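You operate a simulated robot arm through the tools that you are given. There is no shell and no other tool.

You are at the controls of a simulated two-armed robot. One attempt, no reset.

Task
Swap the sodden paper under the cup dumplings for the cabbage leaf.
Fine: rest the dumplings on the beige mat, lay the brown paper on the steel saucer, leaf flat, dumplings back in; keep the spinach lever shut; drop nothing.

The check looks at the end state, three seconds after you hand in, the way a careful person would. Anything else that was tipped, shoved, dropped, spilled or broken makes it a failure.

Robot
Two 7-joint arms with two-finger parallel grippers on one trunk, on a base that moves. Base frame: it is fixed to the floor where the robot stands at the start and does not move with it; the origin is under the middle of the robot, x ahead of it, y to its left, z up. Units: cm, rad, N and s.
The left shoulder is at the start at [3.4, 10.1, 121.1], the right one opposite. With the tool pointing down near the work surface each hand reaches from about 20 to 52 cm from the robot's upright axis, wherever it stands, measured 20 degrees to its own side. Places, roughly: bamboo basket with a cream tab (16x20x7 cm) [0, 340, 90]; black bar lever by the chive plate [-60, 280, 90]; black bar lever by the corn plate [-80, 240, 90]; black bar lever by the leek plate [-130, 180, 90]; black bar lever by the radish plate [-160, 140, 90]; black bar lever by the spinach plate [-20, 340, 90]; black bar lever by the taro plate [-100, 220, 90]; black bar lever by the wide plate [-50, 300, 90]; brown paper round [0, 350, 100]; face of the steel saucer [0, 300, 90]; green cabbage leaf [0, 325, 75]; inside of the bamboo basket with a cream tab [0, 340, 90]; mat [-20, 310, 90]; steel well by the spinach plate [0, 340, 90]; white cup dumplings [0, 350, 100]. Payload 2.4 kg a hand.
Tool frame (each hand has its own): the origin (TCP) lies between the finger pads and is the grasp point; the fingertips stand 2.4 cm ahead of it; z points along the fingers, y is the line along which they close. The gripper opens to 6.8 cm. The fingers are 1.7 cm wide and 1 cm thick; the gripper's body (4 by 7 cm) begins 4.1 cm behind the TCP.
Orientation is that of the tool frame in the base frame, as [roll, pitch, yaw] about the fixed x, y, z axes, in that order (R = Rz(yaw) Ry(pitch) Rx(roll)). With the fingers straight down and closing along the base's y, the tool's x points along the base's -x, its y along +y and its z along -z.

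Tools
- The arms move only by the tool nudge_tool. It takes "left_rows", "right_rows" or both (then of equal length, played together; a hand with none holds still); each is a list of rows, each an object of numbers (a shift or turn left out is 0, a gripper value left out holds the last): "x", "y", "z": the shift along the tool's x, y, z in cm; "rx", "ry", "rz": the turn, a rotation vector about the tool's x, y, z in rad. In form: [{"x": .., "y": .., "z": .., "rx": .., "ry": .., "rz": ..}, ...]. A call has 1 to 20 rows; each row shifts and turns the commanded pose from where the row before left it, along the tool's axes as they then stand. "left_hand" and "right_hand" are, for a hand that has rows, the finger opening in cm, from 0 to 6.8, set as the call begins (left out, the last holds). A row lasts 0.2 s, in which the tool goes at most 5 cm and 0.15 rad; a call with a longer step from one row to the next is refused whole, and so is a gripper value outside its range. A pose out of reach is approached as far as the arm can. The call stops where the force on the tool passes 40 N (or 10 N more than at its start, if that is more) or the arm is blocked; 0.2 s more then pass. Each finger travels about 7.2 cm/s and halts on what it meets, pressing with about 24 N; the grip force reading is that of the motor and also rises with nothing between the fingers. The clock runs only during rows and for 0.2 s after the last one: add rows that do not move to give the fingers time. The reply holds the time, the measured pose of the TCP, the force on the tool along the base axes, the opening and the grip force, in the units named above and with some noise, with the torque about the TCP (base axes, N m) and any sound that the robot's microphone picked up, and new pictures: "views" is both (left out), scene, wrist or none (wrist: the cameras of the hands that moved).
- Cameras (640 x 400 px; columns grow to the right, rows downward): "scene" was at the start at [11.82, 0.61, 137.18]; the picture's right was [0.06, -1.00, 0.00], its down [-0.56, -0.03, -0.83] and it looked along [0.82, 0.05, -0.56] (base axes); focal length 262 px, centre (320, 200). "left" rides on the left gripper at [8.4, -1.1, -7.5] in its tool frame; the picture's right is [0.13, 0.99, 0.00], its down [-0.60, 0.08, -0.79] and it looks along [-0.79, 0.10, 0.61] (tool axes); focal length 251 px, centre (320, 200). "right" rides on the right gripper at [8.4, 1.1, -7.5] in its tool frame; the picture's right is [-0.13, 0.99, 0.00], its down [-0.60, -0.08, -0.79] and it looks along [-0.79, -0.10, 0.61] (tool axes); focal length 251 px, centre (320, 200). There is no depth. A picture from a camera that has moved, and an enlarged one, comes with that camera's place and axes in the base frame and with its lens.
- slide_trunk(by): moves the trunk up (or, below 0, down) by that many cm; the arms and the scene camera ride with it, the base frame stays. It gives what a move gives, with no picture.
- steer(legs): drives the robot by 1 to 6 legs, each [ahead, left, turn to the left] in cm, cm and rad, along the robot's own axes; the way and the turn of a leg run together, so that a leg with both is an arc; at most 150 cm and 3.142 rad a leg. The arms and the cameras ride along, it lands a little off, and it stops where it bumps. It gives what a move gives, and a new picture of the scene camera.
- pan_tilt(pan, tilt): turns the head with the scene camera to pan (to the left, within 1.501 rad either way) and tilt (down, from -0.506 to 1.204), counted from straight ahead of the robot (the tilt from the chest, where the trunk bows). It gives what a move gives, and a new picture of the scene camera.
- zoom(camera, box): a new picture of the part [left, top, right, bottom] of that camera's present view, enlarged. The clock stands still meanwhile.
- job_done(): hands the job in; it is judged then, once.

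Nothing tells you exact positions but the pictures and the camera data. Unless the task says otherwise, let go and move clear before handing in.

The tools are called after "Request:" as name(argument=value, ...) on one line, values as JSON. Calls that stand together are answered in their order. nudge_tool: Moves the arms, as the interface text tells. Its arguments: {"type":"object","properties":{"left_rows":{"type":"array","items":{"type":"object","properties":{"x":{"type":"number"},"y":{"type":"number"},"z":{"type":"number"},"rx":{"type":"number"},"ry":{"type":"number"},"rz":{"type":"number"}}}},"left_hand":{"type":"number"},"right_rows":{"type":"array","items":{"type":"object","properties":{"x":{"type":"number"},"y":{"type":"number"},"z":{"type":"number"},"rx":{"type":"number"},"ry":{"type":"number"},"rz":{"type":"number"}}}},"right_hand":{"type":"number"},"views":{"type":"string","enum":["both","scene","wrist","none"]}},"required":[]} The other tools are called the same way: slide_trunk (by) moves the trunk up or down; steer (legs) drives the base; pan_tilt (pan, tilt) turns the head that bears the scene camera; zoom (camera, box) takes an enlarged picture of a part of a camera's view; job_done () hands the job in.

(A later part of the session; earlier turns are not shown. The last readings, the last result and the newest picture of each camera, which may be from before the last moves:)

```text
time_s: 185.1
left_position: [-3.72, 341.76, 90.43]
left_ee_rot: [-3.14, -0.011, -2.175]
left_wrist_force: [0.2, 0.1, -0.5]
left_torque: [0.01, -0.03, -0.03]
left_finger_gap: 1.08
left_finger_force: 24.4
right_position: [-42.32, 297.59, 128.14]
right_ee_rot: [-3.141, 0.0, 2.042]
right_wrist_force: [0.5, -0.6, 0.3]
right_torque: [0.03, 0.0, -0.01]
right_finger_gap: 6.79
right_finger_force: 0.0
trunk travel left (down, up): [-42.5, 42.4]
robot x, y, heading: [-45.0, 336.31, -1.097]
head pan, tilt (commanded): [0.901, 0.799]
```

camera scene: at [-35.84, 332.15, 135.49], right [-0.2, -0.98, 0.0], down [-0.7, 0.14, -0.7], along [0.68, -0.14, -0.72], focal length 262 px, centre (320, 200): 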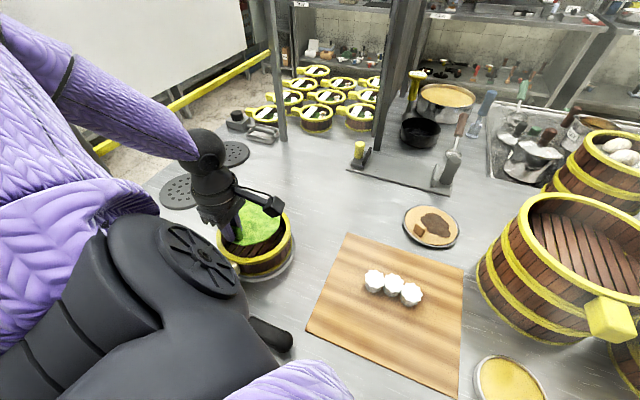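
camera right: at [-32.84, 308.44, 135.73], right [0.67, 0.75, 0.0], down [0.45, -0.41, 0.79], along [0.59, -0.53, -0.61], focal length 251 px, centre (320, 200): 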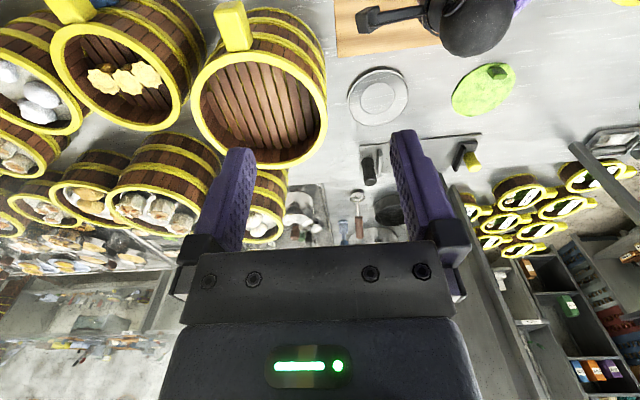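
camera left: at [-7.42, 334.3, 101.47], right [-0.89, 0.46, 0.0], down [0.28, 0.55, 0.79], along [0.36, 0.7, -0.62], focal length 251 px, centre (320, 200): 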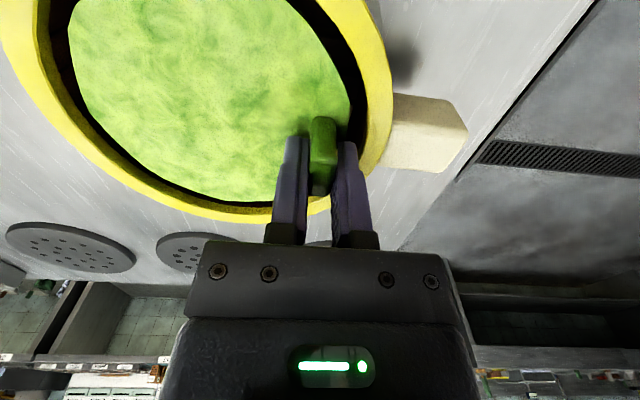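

Request:
nudge_tool(left_rows=[{"z": 0.15}, {"z": 0.15}, {}], views="wrist")

Request:
zoom(camera="scene", box=[200, 170, 310, 290])

```text
time_s: 185.9
left_position: [-3.79, 341.88, 90.25]
left_ee_rot: [-3.139, -0.009, -2.174]
left_wrist_force: [1.2, 0.7, 17.7]
left_torque: [-0.14, 0.02, -0.02]
left_finger_gap: 1.08
left_finger_force: 24.5
right_position: [-42.65, 297.58, 128.23]
right_ee_rot: [-3.141, 0.0, 2.041]
right_wrist_force: [-0.5, -0.3, 0.1]
right_torque: [0.03, 0.0, 0.0]
right_finger_gap: 6.8
right_finger_force: 0.1
trunk travel left (down, up): [-42.5, 42.4]
robot x, y, heading: [-44.96, 336.03, -1.103]
head pan, tilt (commanded): [0.901, 0.799]
camera left: at [-7.48, 334.27, 97.84], right [-0.89, 0.46, 0.0], down [0.28, 0.55, 0.79], along [0.36, 0.7, -0.62], focal length 251 px, centre (320, 200)
```

left: 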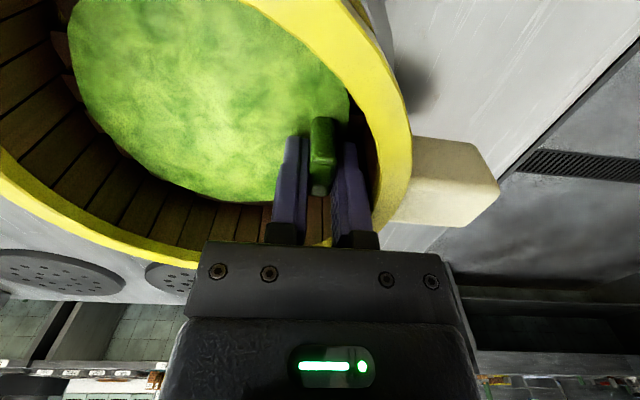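

```text
3.33 times, centred on (255, 230) of scene
camera zoom: at [-35.95, 332.15, 135.52], right [-0.2, -0.98, 0.0], down [-0.7, 0.14, -0.7], along [0.68, -0.14, -0.72], focal length 874 px, centre (537, 100)
```

zoom: 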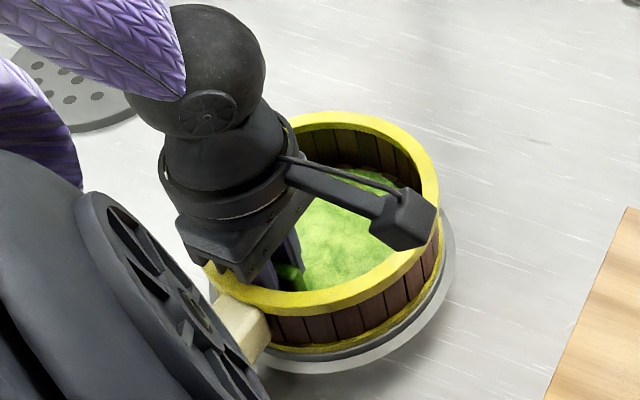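

The leaf is on the floor of the basket with an 18 N contact. I'll ease off, open slightly to free the peg, and lift out.

Request:
nudge_tool(left_rows=[{"z": -0.15}, {}], views="none")

Request:
nudge_tool(left_rows=[{}, {}, {"z": -0.3}, {"z": -0.5}, {"z": -0.7}, {"z": -1}, {"z": -1.5}, {"z": -2}, {"z": -2}, {"z": -2}, {"z": -2}, {}], left_hand=1.7, views="both")

Request:
zoom(camera="scene", box=[200, 170, 310, 290])

```text
time_s: 186.5
left_position: [-3.69, 341.96, 90.3]
left_ee_rot: [3.141, -0.011, -2.174]
left_wrist_force: [0.7, 0.1, 2.3]
left_torque: [0.01, -0.03, -0.01]
left_finger_gap: 1.1
left_finger_force: 24.3
right_position: [-42.37, 297.61, 128.16]
right_ee_rot: [-3.141, 0.001, 2.044]
right_wrist_force: [0.2, 0.6, -0.4]
right_torque: [-0.02, 0.0, 0.03]
right_finger_gap: 6.82
right_finger_force: 0.1
trunk travel left (down, up): [-42.5, 42.4]
robot x, y, heading: [-45.17, 336.56, -1.093]
head pan, tilt (commanded): [0.901, 0.799]
```

```text
time_s: 189.1
left_position: [-3.65, 341.97, 102.31]
left_ee_rot: [-3.141, -0.011, -2.175]
left_wrist_force: [0.6, 0.5, -0.9]
left_torque: [-0.01, 0.03, 0.01]
left_finger_gap: 1.7
left_finger_force: 0.0
right_position: [-42.39, 297.64, 128.17]
right_ee_rot: [-3.141, 0.001, 2.043]
right_wrist_force: [0.2, 0.2, 0.5]
right_torque: [0.0, -0.02, 0.01]
right_finger_gap: 6.79
right_finger_force: 0.0
trunk travel left (down, up): [-42.5, 42.4]
robot x, y, heading: [-45.21, 336.23, -1.102]
head pan, tilt (commanded): [0.901, 0.799]
camera scene: at [-35.83, 332.15, 135.49], right [-0.2, -0.98, 0.0], down [-0.7, 0.14, -0.7], along [0.68, -0.14, -0.72], focal length 262 px, centre (320, 200)
camera left: at [-7.41, 334.4, 109.94], right [-0.89, 0.46, 0.0], down [0.28, 0.55, 0.79], along [0.36, 0.7, -0.62], focal length 251 px, centre (320, 200)
```

scene: 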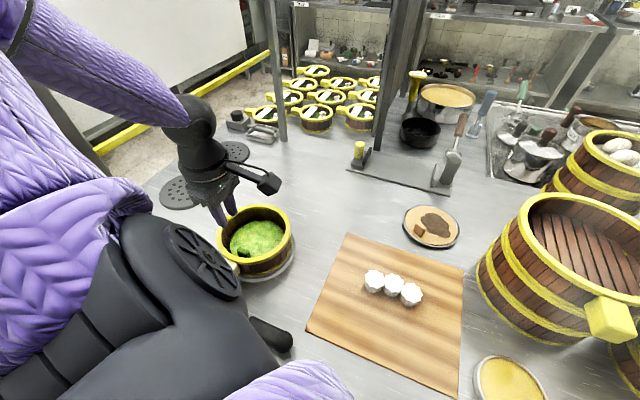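
left: 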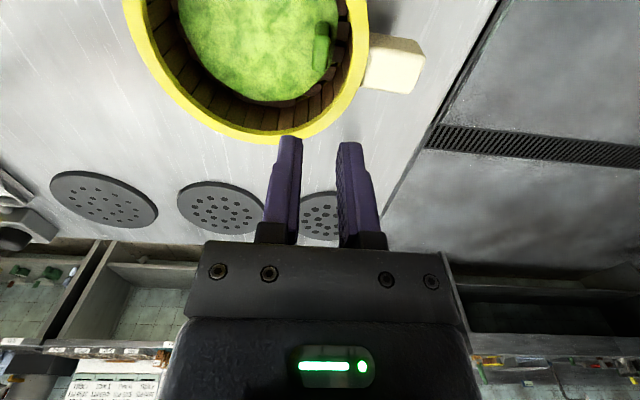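

```text
3.33 times, centred on (255, 230) of scene
camera zoom: at [-35.83, 332.15, 135.49], right [-0.2, -0.98, 0.0], down [-0.7, 0.14, -0.7], along [0.68, -0.14, -0.72], focal length 874 px, centre (537, 100)
```

zoom: 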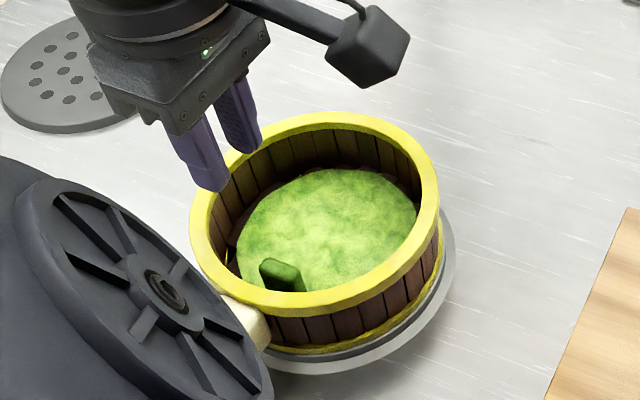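

The leaf lies flat in the basket with its peg on the near side. Now I'll go back for the dumplings, moving half way first to check the elbow's clearance.

Request:
nudge_tool(left_rows=[{"z": -2}, {"z": -1}, {"x": 2, "y": -0.41}, {"x": 2, "y": -0.41}, {"x": 2, "y": -0.41}, {"x": 2, "y": -0.41}, {"x": 2, "y": -0.41}, {"x": 2, "y": -0.41}, {"x": 2, "y": -0.41}, {"x": 2, "y": -0.41}, {}], left_hand=5.2, views="scene")

```text
time_s: 191.5
left_position: [-10.02, 327.04, 105.37]
left_ee_rot: [-3.14, -0.011, -2.174]
left_wrist_force: [-0.3, 0.2, 0.7]
left_torque: [-0.01, 0.0, -0.03]
left_finger_gap: 5.23
left_finger_force: 0.1
right_position: [-42.32, 297.55, 128.19]
right_ee_rot: [-3.141, 0.0, 2.043]
right_wrist_force: [0.0, 0.0, -0.7]
right_torque: [-0.01, 0.0, -0.01]
right_finger_gap: 6.8
right_finger_force: 0.1
trunk travel left (down, up): [-42.5, 42.4]
robot x, y, heading: [-45.14, 335.77, -1.101]
head pan, tilt (commanded): [0.901, 0.799]
camera scene: at [-35.84, 332.15, 135.49], right [-0.2, -0.98, 0.0], down [-0.7, 0.14, -0.7], along [0.68, -0.14, -0.72], focal length 262 px, centre (320, 200)
```

scene: 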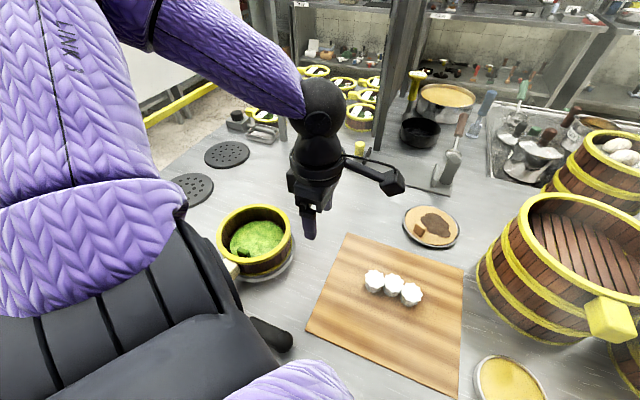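

The elbow is riding high and clear. I'll continue to above the dumplings.

Request:
nudge_tool(left_rows=[{"x": 2.01, "y": -0.415}, {"x": 2.01, "y": -0.415}, {"x": 2.01, "y": -0.415}, {"x": 2.01, "y": -0.415}, {"x": 2.01, "y": -0.415}, {"x": 2.01, "y": -0.415}, {"x": 2.01, "y": -0.415}, {}], left_hand=5.2, views="both")

```text
time_s: 193.3
left_position: [-15.62, 313.62, 105.57]
left_ee_rot: [-3.139, -0.008, -2.175]
left_wrist_force: [0.2, -0.2, 0.1]
left_torque: [-0.01, 0.01, -0.01]
left_finger_gap: 5.22
left_finger_force: 0.0
right_position: [-42.45, 297.54, 128.16]
right_ee_rot: [-3.141, 0.0, 2.041]
right_wrist_force: [-0.1, -0.7, 0.8]
right_torque: [0.01, -0.01, 0.01]
right_finger_gap: 6.81
right_finger_force: 0.1
trunk travel left (down, up): [-42.5, 42.4]
robot x, y, heading: [-45.35, 335.89, -1.101]
head pan, tilt (commanded): [0.901, 0.799]
camera scene: at [-35.85, 332.14, 135.5], right [-0.2, -0.98, 0.0], down [-0.7, 0.14, -0.7], along [0.68, -0.14, -0.72], focal length 262 px, centre (320, 200)
camera left: at [-19.39, 306.08, 113.23], right [-0.89, 0.46, 0.0], down [0.28, 0.55, 0.79], along [0.36, 0.7, -0.62], focal length 251 px, centre (320, 200)
```

scene: 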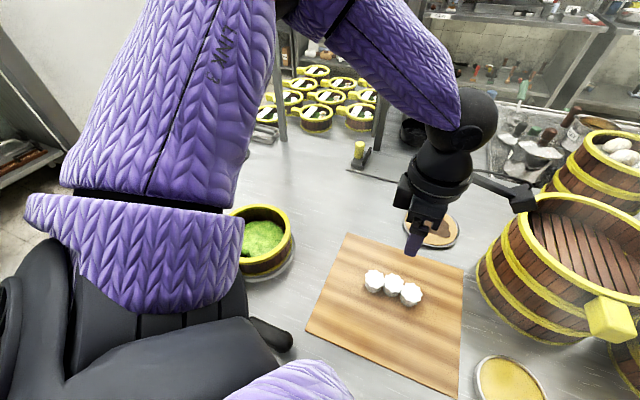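
left: 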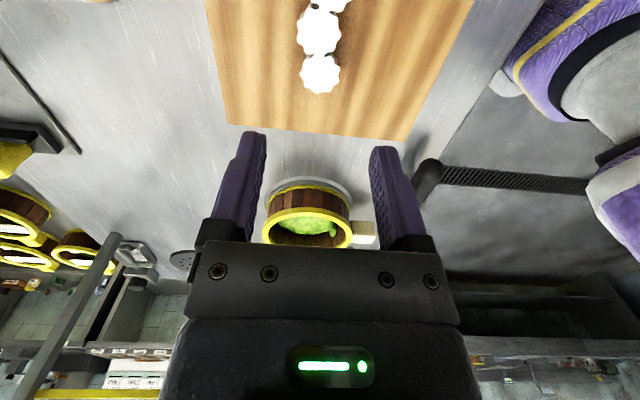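

Request:
nudge_tool(left_rows=[{"x": -0.12, "y": 0.08}, {"z": 2.4}, {"z": 2.4}, {"z": 2.4}, {"z": 2.4}, {"z": 1.5}, {}], left_hand=5.2, views="both")

```text
time_s: 194.9
left_position: [-14.3, 313.42, 94.87]
left_ee_rot: [3.139, -0.01, -2.175]
left_wrist_force: [0.1, -0.4, 0.2]
left_torque: [-0.02, -0.01, 0.0]
left_finger_gap: 5.19
left_finger_force: 0.0
left hand out of reach, approached as far as the arm can: row 4, 5, 6
right_position: [-42.31, 297.55, 128.12]
right_ee_rot: [3.141, -0.001, 2.042]
right_wrist_force: [0.5, 0.8, -0.3]
right_torque: [0.0, -0.01, 0.0]
right_finger_gap: 6.78
right_finger_force: 0.1
trunk travel left (down, up): [-42.5, 42.4]
robot x, y, heading: [-45.51, 336.08, -1.099]
head pan, tilt (commanded): [0.901, 0.799]
camera scene: at [-35.84, 332.14, 135.5], right [-0.2, -0.98, 0.0], down [-0.7, 0.14, -0.7], along [0.68, -0.14, -0.72], focal length 262 px, centre (320, 200)
camera left: at [-18.1, 305.88, 102.47], right [-0.89, 0.46, 0.0], down [0.29, 0.55, 0.79], along [0.36, 0.7, -0.62], focal length 251 px, centre (320, 200)
```

scene: 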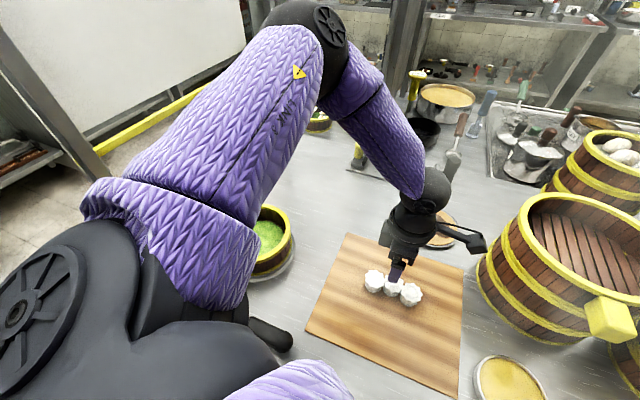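
left: 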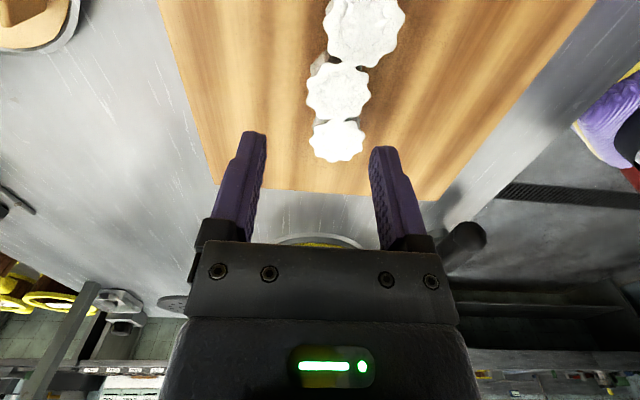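

The elbow-up posture limits reaching lower here. I'll raise the hand again and use the same roll trick to swing the elbow out and down before descending.

Request:
nudge_tool(left_rows=[{"z": -2.5}, {"z": -2.5}, {"z": -2.5}, {"z": -2.5}, {}], views="none")

Request:
nudge_tool(left_rows=[{"rx": -0.029, "ry": 0.096}, {"rx": -0.029, "ry": 0.096}, {"rx": -0.029, "ry": 0.096}, {"rx": -0.029, "ry": 0.096}, {"rx": -0.029, "ry": 0.096}, {"rx": -0.029, "ry": 0.096}, {}], views="scene")

```text
time_s: 196.1
left_position: [-14.25, 313.65, 104.82]
left_ee_rot: [-3.14, -0.008, -2.173]
left_wrist_force: [-0.6, 0.4, -0.4]
left_torque: [-0.01, -0.03, 0.0]
left_finger_gap: 5.21
left_finger_force: 0.0
right_position: [-42.33, 297.62, 128.16]
right_ee_rot: [-3.141, 0.0, 2.041]
right_wrist_force: [-0.7, 0.6, 0.7]
right_torque: [-0.01, 0.01, 0.02]
right_finger_gap: 6.77
right_finger_force: 0.1
trunk travel left (down, up): [-42.5, 42.4]
robot x, y, heading: [-45.36, 336.35, -1.104]
head pan, tilt (commanded): [0.901, 0.799]
```

```text
time_s: 197.7
left_position: [-14.26, 313.58, 104.91]
left_ee_rot: [2.946, -0.583, -2.116]
left_wrist_force: [-0.3, 0.0, -0.4]
left_torque: [-0.02, -0.02, 0.0]
left_finger_gap: 5.21
left_finger_force: 0.1
right_position: [-42.46, 297.49, 128.21]
right_ee_rot: [3.141, 0.0, 2.044]
right_wrist_force: [-0.6, -0.1, 0.7]
right_torque: [0.02, -0.01, 0.03]
right_finger_gap: 6.81
right_finger_force: 0.2
trunk travel left (down, up): [-42.5, 42.4]
robot x, y, heading: [-44.94, 336.09, -1.098]
head pan, tilt (commanded): [0.901, 0.799]
camera scene: at [-35.84, 332.14, 135.49], right [-0.2, -0.98, 0.0], down [-0.7, 0.14, -0.7], along [0.68, -0.14, -0.72], focal length 262 px, centre (320, 200)
```

scene: 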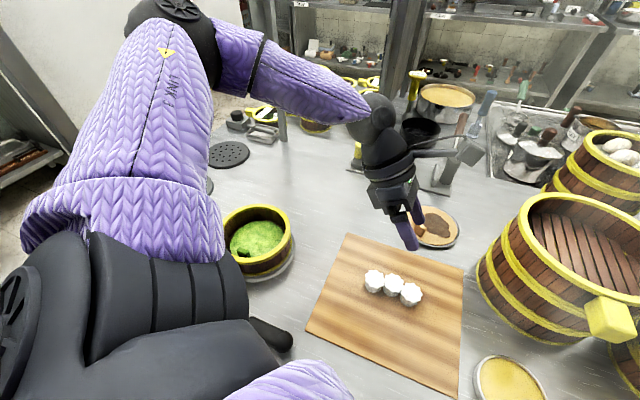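

The elbow is still up. I'll extend the arm with the hand rolled, as I did last time, to let the elbow drop, and then retract.

Request:
nudge_tool(left_rows=[{"x": -1.45, "y": -1.56, "z": -1.26}, {"x": -1.45, "y": -1.56, "z": -1.26}, {"x": -1.45, "y": -1.56, "z": -1.26}, {"x": -1.45, "y": -1.56, "z": -1.26}, {"x": -1.45, "y": -1.56, "z": -1.26}, {"x": -1.45, "y": -1.56, "z": -1.26}, {"x": -1.45, "y": -1.56, "z": -1.26}, {}], views="scene")

```text
time_s: 199.5
left_position: [2.64, 317.4, 104.67]
left_ee_rot: [2.947, -0.583, -2.119]
left_wrist_force: [0.7, 0.1, -0.1]
left_torque: [-0.01, 0.02, -0.02]
left_finger_gap: 5.21
left_finger_force: 0.1
right_position: [-42.42, 297.59, 128.24]
right_ee_rot: [3.14, 0.001, 2.042]
right_wrist_force: [-0.6, 0.2, 0.1]
right_torque: [0.01, -0.01, 0.01]
right_finger_gap: 6.8
right_finger_force: 0.0
trunk travel left (down, up): [-42.5, 42.4]
robot x, y, heading: [-45.04, 336.03, -1.098]
head pan, tilt (commanded): [0.901, 0.799]
camera scene: at [-35.84, 332.14, 135.49], right [-0.2, -0.98, 0.0], down [-0.7, 0.14, -0.7], along [0.68, -0.14, -0.72], focal length 262 px, centre (320, 200)
```

scene: 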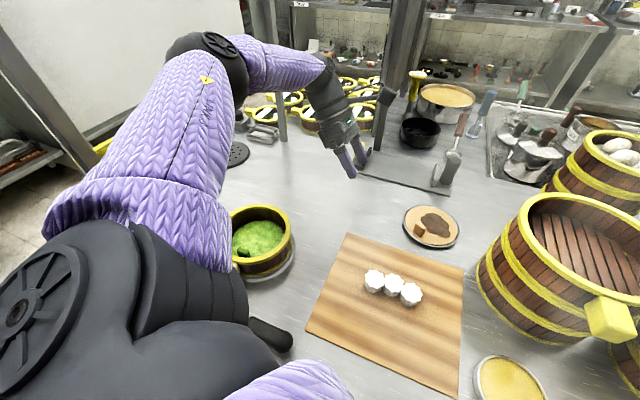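

Request:
nudge_tool(left_rows=[{"rx": 0.02, "ry": 0.093, "rz": 0.032}, {"rx": 0.02, "ry": 0.093, "rz": 0.032}, {"rx": 0.02, "ry": 0.093, "rz": 0.032}, {"rx": 0.02, "ry": 0.093, "rz": 0.032}, {}], views="scene")

```text
time_s: 200.7
left_position: [1.13, 318.51, 105.98]
left_ee_rot: [3.114, -0.966, -2.238]
left_wrist_force: [-0.4, 0.8, 0.2]
left_torque: [0.0, 0.0, 0.03]
left_finger_gap: 5.19
left_finger_force: 0.1
left hand out of reach, approached as far as the arm can: row 3, 4
right_position: [-42.34, 297.58, 128.21]
right_ee_rot: [-3.141, 0.0, 2.043]
right_wrist_force: [-0.1, 0.3, -0.5]
right_torque: [0.04, 0.0, 0.01]
right_finger_gap: 6.81
right_finger_force: 0.1
trunk travel left (down, up): [-42.5, 42.4]
robot x, y, heading: [-45.41, 336.1, -1.096]
head pan, tilt (commanded): [0.901, 0.799]
camera scene: at [-35.83, 332.13, 135.49], right [-0.2, -0.98, 0.0], down [-0.7, 0.14, -0.7], along [0.68, -0.14, -0.72], focal length 262 px, centre (320, 200)
```

scene: 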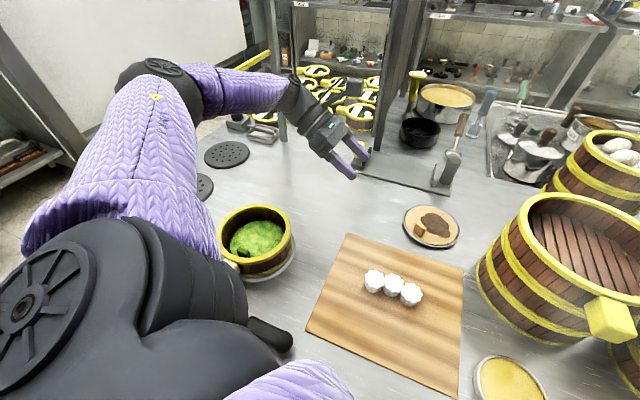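

Request:
nudge_tool(left_rows=[{"x": 0.5, "y": 2.04, "z": 0.78}, {"x": 0.5, "y": 2.04, "z": 0.78}, {"x": 0.5, "y": 2.04, "z": 0.78}, {"x": 0.5, "y": 2.04, "z": 0.78}, {"x": 0.5, "y": 2.04, "z": 0.78}, {"x": 0.5, "y": 2.04, "z": 0.78}, {}], views="scene")

```text
time_s: 202.3
left_position: [-12.0, 321.8, 105.93]
left_ee_rot: [3.114, -0.967, -2.238]
left_wrist_force: [-0.6, -0.8, -0.4]
left_torque: [0.01, 0.03, -0.01]
left_finger_gap: 5.21
left_finger_force: 0.1
right_position: [-42.42, 297.61, 128.13]
right_ee_rot: [-3.141, 0.0, 2.043]
right_wrist_force: [-0.1, 0.5, 0.1]
right_torque: [0.01, 0.03, -0.02]
right_finger_gap: 6.78
right_finger_force: 0.0
trunk travel left (down, up): [-42.5, 42.4]
robot x, y, heading: [-45.53, 336.33, -1.102]
head pan, tilt (commanded): [0.901, 0.799]
camera scene: at [-35.84, 332.15, 135.49], right [-0.2, -0.98, 0.0], down [-0.7, 0.14, -0.7], along [0.68, -0.14, -0.72], focal length 262 px, centre (320, 200)
```

scene: 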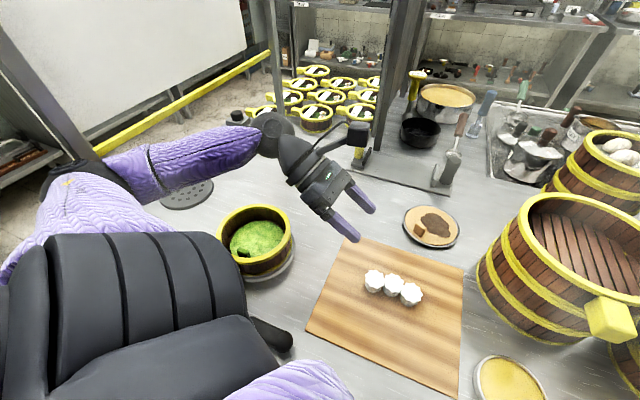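

The elbow is now down and out to the left, about 8 cm clear of the post. I'll level the hand again.

Request:
nudge_tool(left_rows=[{"rx": 0.0057, "ry": -0.0965, "rz": -0.0072}, {"rx": 0.0057, "ry": -0.0965, "rz": -0.0072}, {"rx": 0.0057, "ry": -0.0965, "rz": -0.0072}, {"rx": 0.0057, "ry": -0.0965, "rz": -0.0072}, {"rx": 0.0057, "ry": -0.0965, "rz": -0.0072}, {"rx": 0.0057, "ry": -0.0965, "rz": -0.0072}, {"rx": 0.0057, "ry": -0.0965, "rz": -0.0072}, {"rx": 0.0057, "ry": -0.0965, "rz": -0.0072}, {"rx": 0.0057, "ry": -0.0965, "rz": -0.0072}, {"rx": 0.0057, "ry": -0.0965, "rz": -0.0072}, {}], views="scene")

```text
time_s: 204.7
left_position: [-12.0, 321.95, 105.93]
left_ee_rot: [-3.14, 0.0, -2.173]
left_wrist_force: [0.1, 0.4, 0.8]
left_torque: [0.01, 0.01, -0.02]
left_finger_gap: 5.19
left_finger_force: 0.0
right_position: [-42.37, 297.56, 128.14]
right_ee_rot: [-3.141, -0.001, 2.042]
right_wrist_force: [-0.4, -0.1, 0.1]
right_torque: [0.0, 0.01, 0.0]
right_finger_gap: 6.78
right_finger_force: 0.0
trunk travel left (down, up): [-42.5, 42.4]
robot x, y, heading: [-44.99, 336.29, -1.097]
head pan, tilt (commanded): [0.901, 0.799]
camera scene: at [-35.84, 332.15, 135.49], right [-0.2, -0.98, 0.0], down [-0.7, 0.14, -0.7], along [0.68, -0.14, -0.72], focal length 262 px, centre (320, 200)
```

scene: 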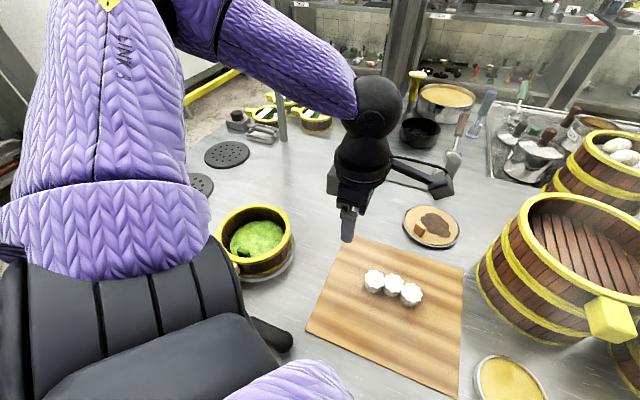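

When levelled in this stance the elbow goes back up, because the base is still turned half a radian right. I'll return the base to the original stance that worked well for both basket and mat.

Request:
steer(legs=[[1.5, -2.6, 0], [0, 0, 0.25], [0, 0, 0.25]])

Request:
pan_tilt(pan=0.35, tilt=0.85)

```text
time_s: 207.3
left_position: [-10.75, 336.98, 105.95]
left_ee_rot: [-3.141, 0.0, -1.677]
left_wrist_force: [-0.1, 0.2, -0.4]
left_torque: [-0.01, 0.01, 0.02]
left_finger_gap: 5.17
left_finger_force: 0.0
right_position: [-26.03, 301.18, 128.19]
right_ee_rot: [-3.141, 0.0, 2.538]
right_wrist_force: [-0.6, -0.1, -0.1]
right_torque: [-0.01, 0.0, 0.02]
right_finger_gap: 6.8
right_finger_force: 0.0
trunk travel left (down, up): [-42.5, 42.4]
robot x, y, heading: [-46.67, 333.65, -0.609]
head pan, tilt (commanded): [0.901, 0.799]
camera scene: at [-36.61, 334.52, 135.49], right [0.29, -0.96, 0.0], down [-0.69, -0.21, -0.7], along [0.67, 0.2, -0.72], focal length 262 px, centre (320, 200)
```

scene: 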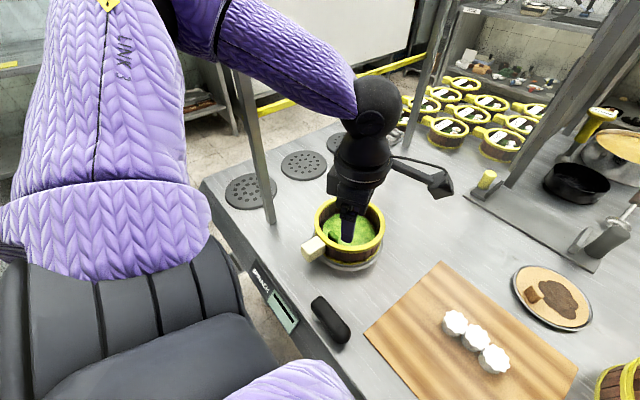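

```text
time_s: 208.2
left_position: [-10.8, 337.15, 105.87]
left_ee_rot: [-3.139, 0.0, -1.678]
left_wrist_force: [-1.0, -0.1, 0.3]
left_torque: [-0.02, 0.0, 0.02]
left_finger_gap: 5.19
left_finger_force: 0.0
right_position: [-26.07, 300.97, 128.2]
right_ee_rot: [3.141, 0.0, 2.538]
right_wrist_force: [-0.6, -0.1, -0.4]
right_torque: [-0.01, 0.01, 0.02]
right_finger_gap: 6.82
right_finger_force: 0.0
trunk travel left (down, up): [-42.5, 42.4]
robot x, y, heading: [-46.71, 333.55, -0.605]
head pan, tilt (commanded): [0.351, 0.85]
camera scene: at [-36.76, 330.19, 135.09], right [-0.25, -0.97, 0.0], down [-0.73, 0.19, -0.66], along [0.64, -0.16, -0.75], focal length 262 px, centre (320, 200)
```

scene: 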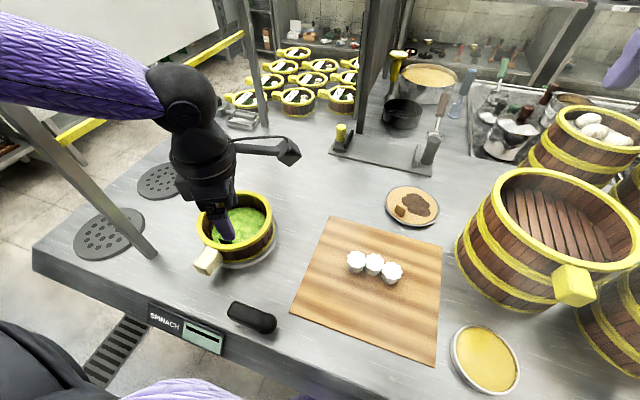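

I'm back in the working stance. I'll rotate the hand to the dumpling orientation and see how the elbow sits.

Request:
nudge_tool(left_rows=[{"rz": 0.1}, {"rz": 0.1}, {"rz": 0.1}, {"rz": 0.1}, {"rz": 0.095}, {}], views="none")

Request:
nudge_tool(left_rows=[{"x": 1.5, "y": -1.5}, {"x": 1.5, "y": -1.5}, {"x": 1.5, "y": -1.5}, {"x": 1.5, "y": -1.5}, {"x": 1.5, "y": -1.5}, {"x": 1.5, "y": -1.5}, {}], views="scene")

```text
time_s: 209.7
left_position: [-10.75, 337.01, 105.96]
left_ee_rot: [-3.14, 0.001, -2.172]
left_wrist_force: [0.1, -0.9, 1.4]
left_torque: [-0.01, 0.0, -0.01]
left_finger_gap: 5.19
left_finger_force: 0.0
right_position: [-26.03, 301.09, 128.23]
right_ee_rot: [3.141, 0.0, 2.537]
right_wrist_force: [-0.4, -0.6, -0.2]
right_torque: [0.0, 0.02, -0.02]
right_finger_gap: 6.8
right_finger_force: 0.1
trunk travel left (down, up): [-42.5, 42.4]
robot x, y, heading: [-46.86, 333.78, -0.612]
head pan, tilt (commanded): [0.351, 0.85]
```

```text
time_s: 211.2
left_position: [-8.38, 324.44, 105.93]
left_ee_rot: [-3.141, 0.001, -2.172]
left_wrist_force: [-0.1, -0.4, -0.2]
left_torque: [0.02, 0.0, -0.05]
left_finger_gap: 5.19
left_finger_force: 0.1
right_position: [-26.02, 301.16, 128.11]
right_ee_rot: [-3.14, 0.001, 2.538]
right_wrist_force: [0.6, 0.2, 0.5]
right_torque: [-0.01, 0.02, -0.02]
right_finger_gap: 6.8
right_finger_force: 0.0
trunk travel left (down, up): [-42.5, 42.4]
robot x, y, heading: [-46.66, 334.02, -0.605]
head pan, tilt (commanded): [0.351, 0.85]
camera scene: at [-36.76, 330.18, 135.09], right [-0.25, -0.97, 0.0], down [-0.73, 0.19, -0.66], along [0.64, -0.16, -0.75], focal length 262 px, centre (320, 200)
```

scene: 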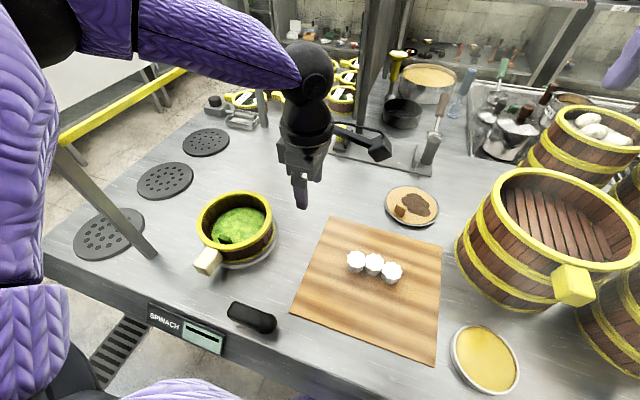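

The elbow is still high. I'll repeat the sequence that worked before in this stance: extend, roll, retract, then level.

Request:
nudge_tool(left_rows=[{"x": -1.33, "y": -1.63}, {"x": -1.33, "y": -1.63}, {"x": -1.33, "y": -1.63}, {"x": -1.33, "y": -1.63}, {"x": -1.33, "y": -1.63}, {"x": -1.33, "y": -1.63}, {}], views="none")

Request:
nudge_tool(left_rows=[{"rx": 0.0265, "ry": 0.0963}, {"rx": 0.0265, "ry": 0.0963}, {"rx": 0.0265, "ry": 0.0963}, {"rx": 0.0265, "ry": 0.0963}, {"rx": 0.0265, "ry": 0.0963}, {"rx": 0.0265, "ry": 0.0963}, {}], views="scene")

```text
time_s: 212.8
left_position: [2.94, 326.72, 106.34]
left_ee_rot: [-3.141, 0.002, -2.172]
left_wrist_force: [0.5, 0.5, -0.2]
left_torque: [0.01, 0.01, 0.0]
left_finger_gap: 5.21
left_finger_force: 0.0
left hand out of reach, approached as far as the arm can: row 5, 6
right_position: [-26.04, 301.14, 128.11]
right_ee_rot: [3.141, -0.002, 2.538]
right_wrist_force: [-0.5, -0.9, 0.3]
right_torque: [-0.02, 0.01, -0.01]
right_finger_gap: 6.81
right_finger_force: 0.1
trunk travel left (down, up): [-42.5, 42.4]
robot x, y, heading: [-46.37, 333.77, -0.601]
head pan, tilt (commanded): [0.351, 0.85]
```

```text
time_s: 214.4
left_position: [3.06, 326.68, 106.27]
left_ee_rot: [-2.959, -0.575, -2.225]
left_wrist_force: [0.4, 0.7, 0.8]
left_torque: [0.01, 0.02, 0.01]
left_finger_gap: 5.2
left_finger_force: 0.0
right_position: [-26.11, 301.03, 128.21]
right_ee_rot: [-3.141, -0.001, 2.536]
right_wrist_force: [-0.2, 0.6, -0.1]
right_torque: [-0.03, 0.01, 0.02]
right_finger_gap: 6.79
right_finger_force: 0.0
trunk travel left (down, up): [-42.5, 42.4]
robot x, y, heading: [-46.66, 333.63, -0.602]
head pan, tilt (commanded): [0.351, 0.85]
camera scene: at [-36.75, 330.18, 135.09], right [-0.25, -0.97, 0.0], down [-0.73, 0.19, -0.66], along [0.64, -0.16, -0.75], focal length 262 px, centre (320, 200)
```

scene: 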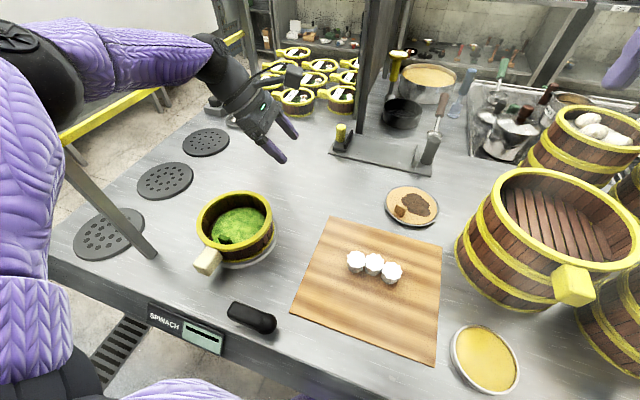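

Request:
nudge_tool(left_rows=[{"x": 0.4, "y": 1.44}, {"x": 0.4, "y": 1.44}, {"x": 0.4, "y": 1.44}, {"x": 0.4, "y": 1.44}, {"x": 0.4, "y": 1.44}, {"x": 0.4, "y": 1.44}, {}], views="scene")

```text
time_s: 216.1
left_position: [-5.44, 329.72, 106.32]
left_ee_rot: [-2.959, -0.574, -2.224]
left_wrist_force: [-0.3, 0.1, 0.0]
left_torque: [-0.02, 0.02, -0.02]
left_finger_gap: 5.18
left_finger_force: 0.0
right_position: [-26.05, 301.02, 128.21]
right_ee_rot: [3.141, 0.0, 2.538]
right_wrist_force: [0.3, -0.6, 1.0]
right_torque: [0.01, 0.01, -0.01]
right_finger_gap: 6.81
right_finger_force: 0.0
trunk travel left (down, up): [-42.5, 42.4]
robot x, y, heading: [-46.83, 333.58, -0.607]
head pan, tilt (commanded): [0.351, 0.85]
camera scene: at [-36.75, 330.18, 135.09], right [-0.25, -0.97, 0.0], down [-0.73, 0.19, -0.66], along [0.64, -0.16, -0.75], focal length 262 px, centre (320, 200)
```

scene: 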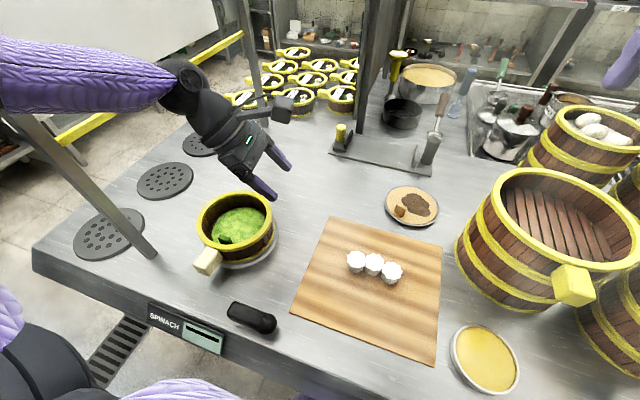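

Request:
pan_tilt(pan=0.95, tilt=0.6)

```text
time_s: 217.1
left_position: [-5.31, 329.7, 106.4]
left_ee_rot: [-2.96, -0.576, -2.226]
left_wrist_force: [0.2, -0.3, -0.2]
left_torque: [0.02, -0.02, 0.01]
left_finger_gap: 5.19
left_finger_force: 0.1
right_position: [-25.92, 300.99, 128.13]
right_ee_rot: [3.141, 0.001, 2.538]
right_wrist_force: [0.2, 0.0, 0.1]
right_torque: [0.02, -0.01, -0.03]
right_finger_gap: 6.81
right_finger_force: 0.0
trunk travel left (down, up): [-42.5, 42.4]
robot x, y, heading: [-46.81, 333.03, -0.607]
head pan, tilt (commanded): [0.949, 0.6]
camera scene: at [-36.01, 335.13, 137.18], right [0.34, -0.94, 0.0], down [-0.53, -0.19, -0.82], along [0.78, 0.28, -0.57], focal length 262 px, centre (320, 200)
```

scene: 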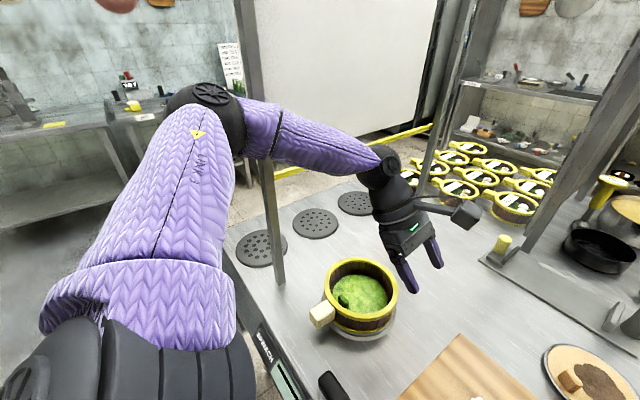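

Request:
nudge_tool(left_rows=[{"rx": 0.0265, "ry": 0.0963}, {"rx": 0.0265, "ry": 0.0963}, {"rx": 0.0265, "ry": 0.0963}, {"rx": 0.0265, "ry": 0.0963}, {}], views="scene")

```text
time_s: 218.2
left_position: [-5.45, 329.63, 106.21]
left_ee_rot: [-2.746, -0.946, -2.377]
left_wrist_force: [0.1, -0.4, -0.6]
left_torque: [0.03, 0.03, 0.03]
left_finger_gap: 5.21
left_finger_force: 0.0
right_position: [-25.96, 301.13, 128.16]
right_ee_rot: [3.141, 0.0, 2.538]
right_wrist_force: [0.2, -0.2, 0.6]
right_torque: [-0.02, 0.02, 0.0]
right_finger_gap: 6.82
right_finger_force: 0.0
trunk travel left (down, up): [-42.5, 42.4]
robot x, y, heading: [-46.78, 333.88, -0.605]
head pan, tilt (commanded): [0.949, 0.6]
camera scene: at [-36.01, 335.13, 137.18], right [0.34, -0.94, 0.0], down [-0.53, -0.19, -0.82], along [0.78, 0.28, -0.57], focal length 262 px, centre (320, 200)
```

scene: 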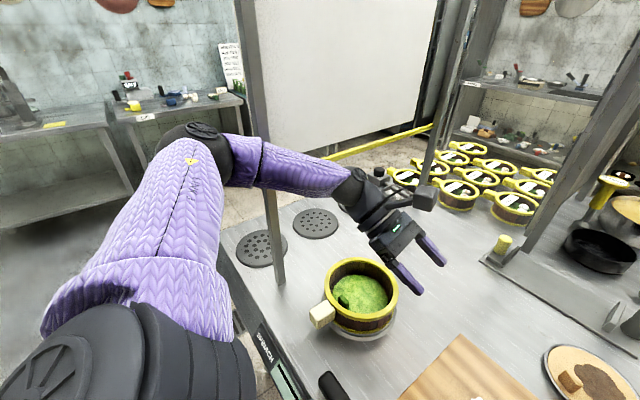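

Request:
nudge_tool(left_rows=[{"rx": -0.0265, "ry": -0.0963}, {"rx": -0.0265, "ry": -0.0963}, {"rx": -0.0265, "ry": -0.0963}, {"rx": -0.0265, "ry": -0.0963}, {"rx": -0.0265, "ry": -0.0963}, {"rx": -0.0265, "ry": -0.0963}, {"rx": -0.0265, "ry": -0.0963}, {"rx": -0.0265, "ry": -0.0963}, {"rx": -0.0265, "ry": -0.0963}, {"rx": -0.0265, "ry": -0.0963}, {}], views="scene")

```text
time_s: 220.7
left_position: [-5.41, 329.76, 106.36]
left_ee_rot: [-3.14, 0.003, -2.171]
left_wrist_force: [0.3, 0.4, -1.1]
left_torque: [-0.01, -0.02, 0.01]
left_finger_gap: 5.21
left_finger_force: 0.0
right_position: [-25.92, 301.03, 128.11]
right_ee_rot: [-3.141, 0.0, 2.538]
right_wrist_force: [0.4, -0.1, -0.4]
right_torque: [0.0, 0.0, 0.03]
right_finger_gap: 6.79
right_finger_force: 0.0
trunk travel left (down, up): [-42.5, 42.4]
robot x, y, heading: [-46.65, 333.65, -0.605]
head pan, tilt (commanded): [0.949, 0.6]
camera scene: at [-36.01, 335.14, 137.18], right [0.34, -0.94, 0.0], down [-0.53, -0.19, -0.82], along [0.78, 0.28, -0.57], focal length 262 px, centre (320, 200)
```

scene: 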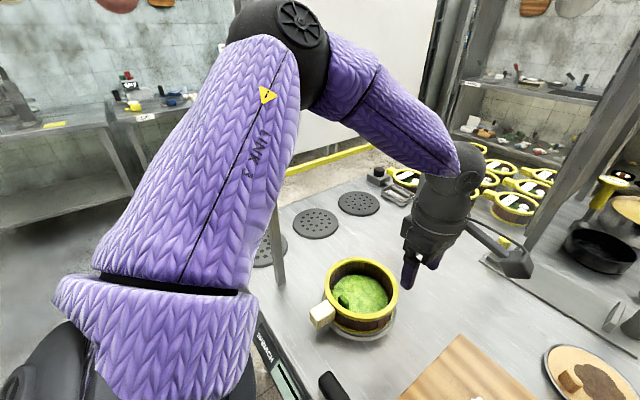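

I notice the basket spot and the mat spot differ only by a sideways shift of about 30 cm along the counter. So I'll set the arm in its pose over the basket, check it can go down there, then slide the base right 30 cm for the pick-up and back again for the placing. First, over the basket.

Request:
nudge_tool(left_rows=[{"x": -1.8, "y": -0.1}, {"x": -1.8, "y": -0.1}, {"x": -1.8, "y": -0.1}, {"x": -1.8, "y": -0.1}, {"x": -1.8, "y": -0.1}, {"x": -1.75, "y": -0.07}, {}], left_hand=5.2, views="none")

Request:
nudge_tool(left_rows=[{"z": 2}, {"z": 2}, {"z": 2}, {"z": 2}, {"z": 2}, {}], views="both")

```text
time_s: 222.2
left_position: [1.09, 338.17, 106.36]
left_ee_rot: [-3.139, 0.0, -2.17]
left_wrist_force: [0.0, 0.5, -0.2]
left_torque: [-0.01, 0.01, -0.03]
left_finger_gap: 5.18
left_finger_force: 0.1
right_position: [-26.06, 301.22, 128.19]
right_ee_rot: [3.141, -0.001, 2.537]
right_wrist_force: [0.1, 0.3, 1.0]
right_torque: [-0.01, -0.01, -0.01]
right_finger_gap: 6.79
right_finger_force: 0.1
trunk travel left (down, up): [-42.5, 42.4]
robot x, y, heading: [-46.72, 333.42, -0.608]
head pan, tilt (commanded): [0.949, 0.6]
```

```text
time_s: 223.7
left_position: [1.17, 338.08, 96.27]
left_ee_rot: [-3.139, 0.001, -2.174]
left_wrist_force: [-0.4, 0.3, -0.4]
left_torque: [-0.03, -0.01, 0.04]
left_finger_gap: 5.2
left_finger_force: 0.1
right_position: [-26.0, 301.08, 128.14]
right_ee_rot: [-3.142, 0.0, 2.537]
right_wrist_force: [0.0, 0.0, 0.5]
right_torque: [0.01, -0.01, -0.02]
right_finger_gap: 6.84
right_finger_force: 0.0
trunk travel left (down, up): [-42.5, 42.4]
robot x, y, heading: [-46.49, 333.63, -0.604]
head pan, tilt (commanded): [0.949, 0.6]
camera scene: at [-36.01, 335.13, 137.18], right [0.34, -0.94, 0.0], down [-0.53, -0.19, -0.82], along [0.78, 0.28, -0.57], focal length 262 px, centre (320, 200)
camera left: at [-2.65, 330.52, 103.83], right [-0.89, 0.45, 0.0], down [0.28, 0.54, 0.79], along [0.36, 0.71, -0.61], focal length 251 px, centre (320, 200)
```

scene: 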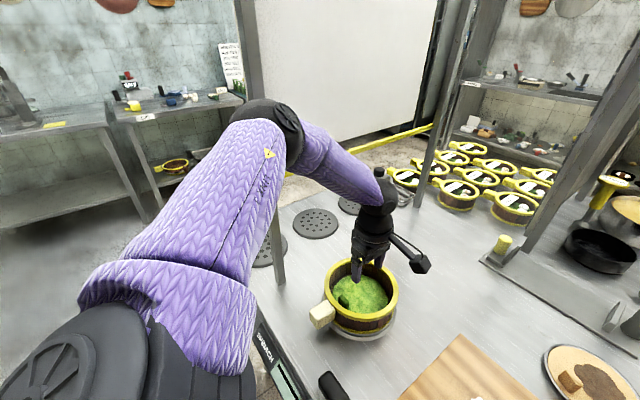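
left: 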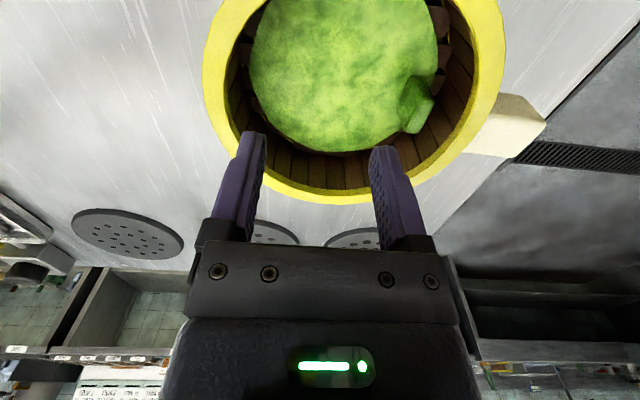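

It goes down freely here. I'll test a little lower over the empty leaf to confirm the placing height is reachable.

Request:
nudge_tool(left_rows=[{"z": 1.5}, {"z": 1.5}, {"z": 1}, {}], views="none")

Request:
nudge_tool(left_rows=[{"z": -2}, {"z": -2.5}, {"z": -2.5}, {"z": -2.5}, {"z": -2.5}, {"z": -2}, {}], views="none")

```text
time_s: 224.7
left_position: [1.2, 338.27, 92.36]
left_ee_rot: [-3.141, 0.002, -2.171]
left_wrist_force: [0.3, -0.4, -0.5]
left_torque: [0.03, 0.01, 0.01]
left_finger_gap: 5.19
left_finger_force: 0.3
right_position: [-26.02, 301.1, 128.11]
right_ee_rot: [-3.141, 0.0, 2.538]
right_wrist_force: [-0.5, 0.9, -0.4]
right_torque: [0.01, 0.02, -0.03]
right_finger_gap: 6.77
right_finger_force: 0.1
trunk travel left (down, up): [-42.5, 42.4]
robot x, y, heading: [-47.04, 333.45, -0.602]
head pan, tilt (commanded): [0.949, 0.6]
```

```text
time_s: 226.2
left_position: [1.1, 338.15, 106.45]
left_ee_rot: [-3.14, 0.002, -2.17]
left_wrist_force: [-0.3, -1.0, -0.6]
left_torque: [0.0, 0.02, 0.01]
left_finger_gap: 5.17
left_finger_force: 0.0
right_position: [-26.01, 301.02, 128.22]
right_ee_rot: [-3.142, 0.0, 2.537]
right_wrist_force: [-0.3, -0.4, -0.9]
right_torque: [0.0, -0.02, 0.02]
right_finger_gap: 6.8
right_finger_force: 0.0
trunk travel left (down, up): [-42.5, 42.4]
robot x, y, heading: [-46.72, 333.46, -0.602]
head pan, tilt (commanded): [0.949, 0.6]
```

Confirmed. Before sliding the base right I'll check the space on that side for anything tall near the right arm.

Request:
pan_tilt(pan=-0.5, tilt=0.5)

```text
time_s: 227.8
left_position: [1.11, 338.21, 106.46]
left_ee_rot: [-3.14, 0.0, -2.171]
left_wrist_force: [0.5, 0.5, 0.3]
left_torque: [0.0, 0.02, -0.02]
left_finger_gap: 5.22
left_finger_force: 0.0
right_position: [-26.01, 301.01, 128.16]
right_ee_rot: [-3.141, 0.0, 2.537]
right_wrist_force: [0.1, 0.0, -0.6]
right_torque: [-0.03, 0.03, 0.01]
right_finger_gap: 6.78
right_finger_force: 0.1
trunk travel left (down, up): [-42.5, 42.4]
robot x, y, heading: [-46.53, 333.89, -0.6]
head pan, tilt (commanded): [-0.499, 0.499]
camera scene: at [-40.21, 324.02, 138.09], right [-0.89, -0.45, 0.0], down [-0.22, 0.43, -0.88], along [0.4, -0.78, -0.48], focal length 262 px, centre (320, 200)
```

scene: 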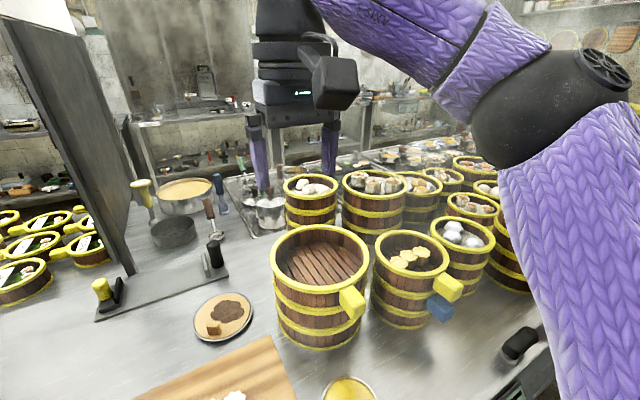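

The baskets there are all well below my right arm. I'll slide the base right 29.6 cm in two stages.

Request:
steer(legs=[[0, -15, 0]])

Request:
steer(legs=[[0, -14.6, 0]])

Request:
pan_tilt(pan=0.5, tilt=0.85)

```text
time_s: 229.2
left_position: [-7.43, 325.81, 106.45]
left_ee_rot: [-3.139, 0.002, -2.171]
left_wrist_force: [-0.1, 0.3, 0.0]
left_torque: [0.01, 0.01, -0.01]
left_finger_gap: 5.19
left_finger_force: 0.0
right_position: [-34.44, 288.66, 128.14]
right_ee_rot: [-3.141, -0.001, 2.539]
right_wrist_force: [0.3, 0.1, -0.6]
right_torque: [-0.02, 0.02, -0.03]
right_finger_gap: 6.79
right_finger_force: 0.0
trunk travel left (down, up): [-42.5, 42.4]
robot x, y, heading: [-55.46, 320.91, -0.604]
head pan, tilt (commanded): [-0.499, 0.499]
camera scene: at [-48.77, 311.6, 138.09], right [-0.89, -0.45, 0.0], down [-0.22, 0.43, -0.88], along [0.4, -0.78, -0.48], focal length 262 px, centre (320, 200)
```

scene: 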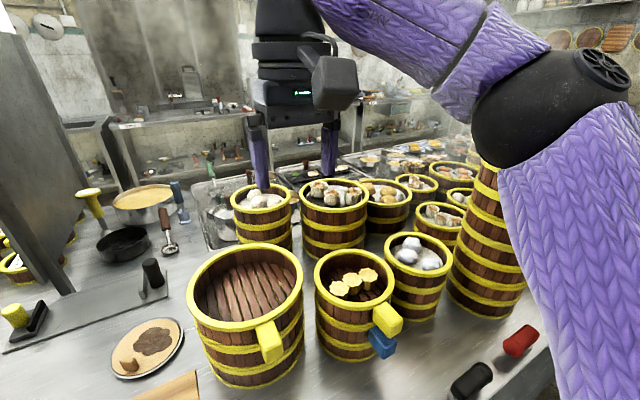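

```text
time_s: 230.5
left_position: [-15.58, 313.79, 106.32]
left_ee_rot: [-3.139, 0.002, -2.17]
left_wrist_force: [-0.4, -0.7, 0.1]
left_torque: [0.0, -0.01, -0.01]
left_finger_gap: 5.22
left_finger_force: 0.1
right_position: [-42.67, 276.73, 128.14]
right_ee_rot: [3.141, 0.0, 2.539]
right_wrist_force: [-0.5, -0.6, 0.0]
right_torque: [0.04, -0.01, 0.01]
right_finger_gap: 6.79
right_finger_force: 0.1
trunk travel left (down, up): [-42.5, 42.4]
robot x, y, heading: [-63.38, 309.54, -0.601]
head pan, tilt (commanded): [-0.499, 0.499]
camera scene: at [-56.97, 299.67, 138.09], right [-0.89, -0.45, 0.0], down [-0.22, 0.43, -0.88], along [0.4, -0.78, -0.48], focal length 262 px, centre (320, 200)
```

scene: 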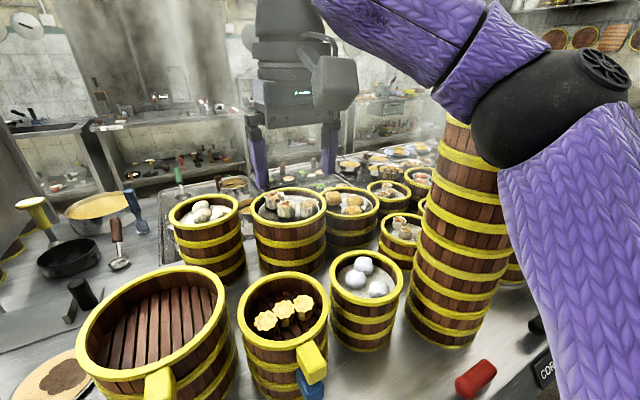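

```text
time_s: 231.8
left_position: [-15.62, 313.95, 106.28]
left_ee_rot: [-3.14, -0.001, -2.171]
left_wrist_force: [0.2, 0.7, -0.7]
left_torque: [-0.03, -0.01, 0.03]
left_finger_gap: 5.21
left_finger_force: 0.0
right_position: [-42.61, 276.8, 128.16]
right_ee_rot: [3.142, -0.001, 2.539]
right_wrist_force: [-0.5, -0.2, -0.2]
right_torque: [0.02, 0.01, 0.01]
right_finger_gap: 6.81
right_finger_force: 0.1
trunk travel left (down, up): [-42.5, 42.4]
robot x, y, heading: [-63.46, 309.55, -0.604]
head pan, tilt (commanded): [0.499, 0.85]
camera scene: at [-53.25, 307.06, 135.09], right [-0.1, -0.99, 0.0], down [-0.75, 0.08, -0.66], along [0.66, -0.07, -0.75], focal length 262 px, centre (320, 200)
```

scene: 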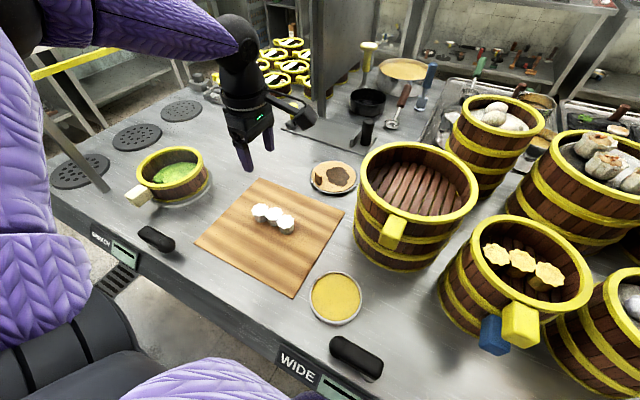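

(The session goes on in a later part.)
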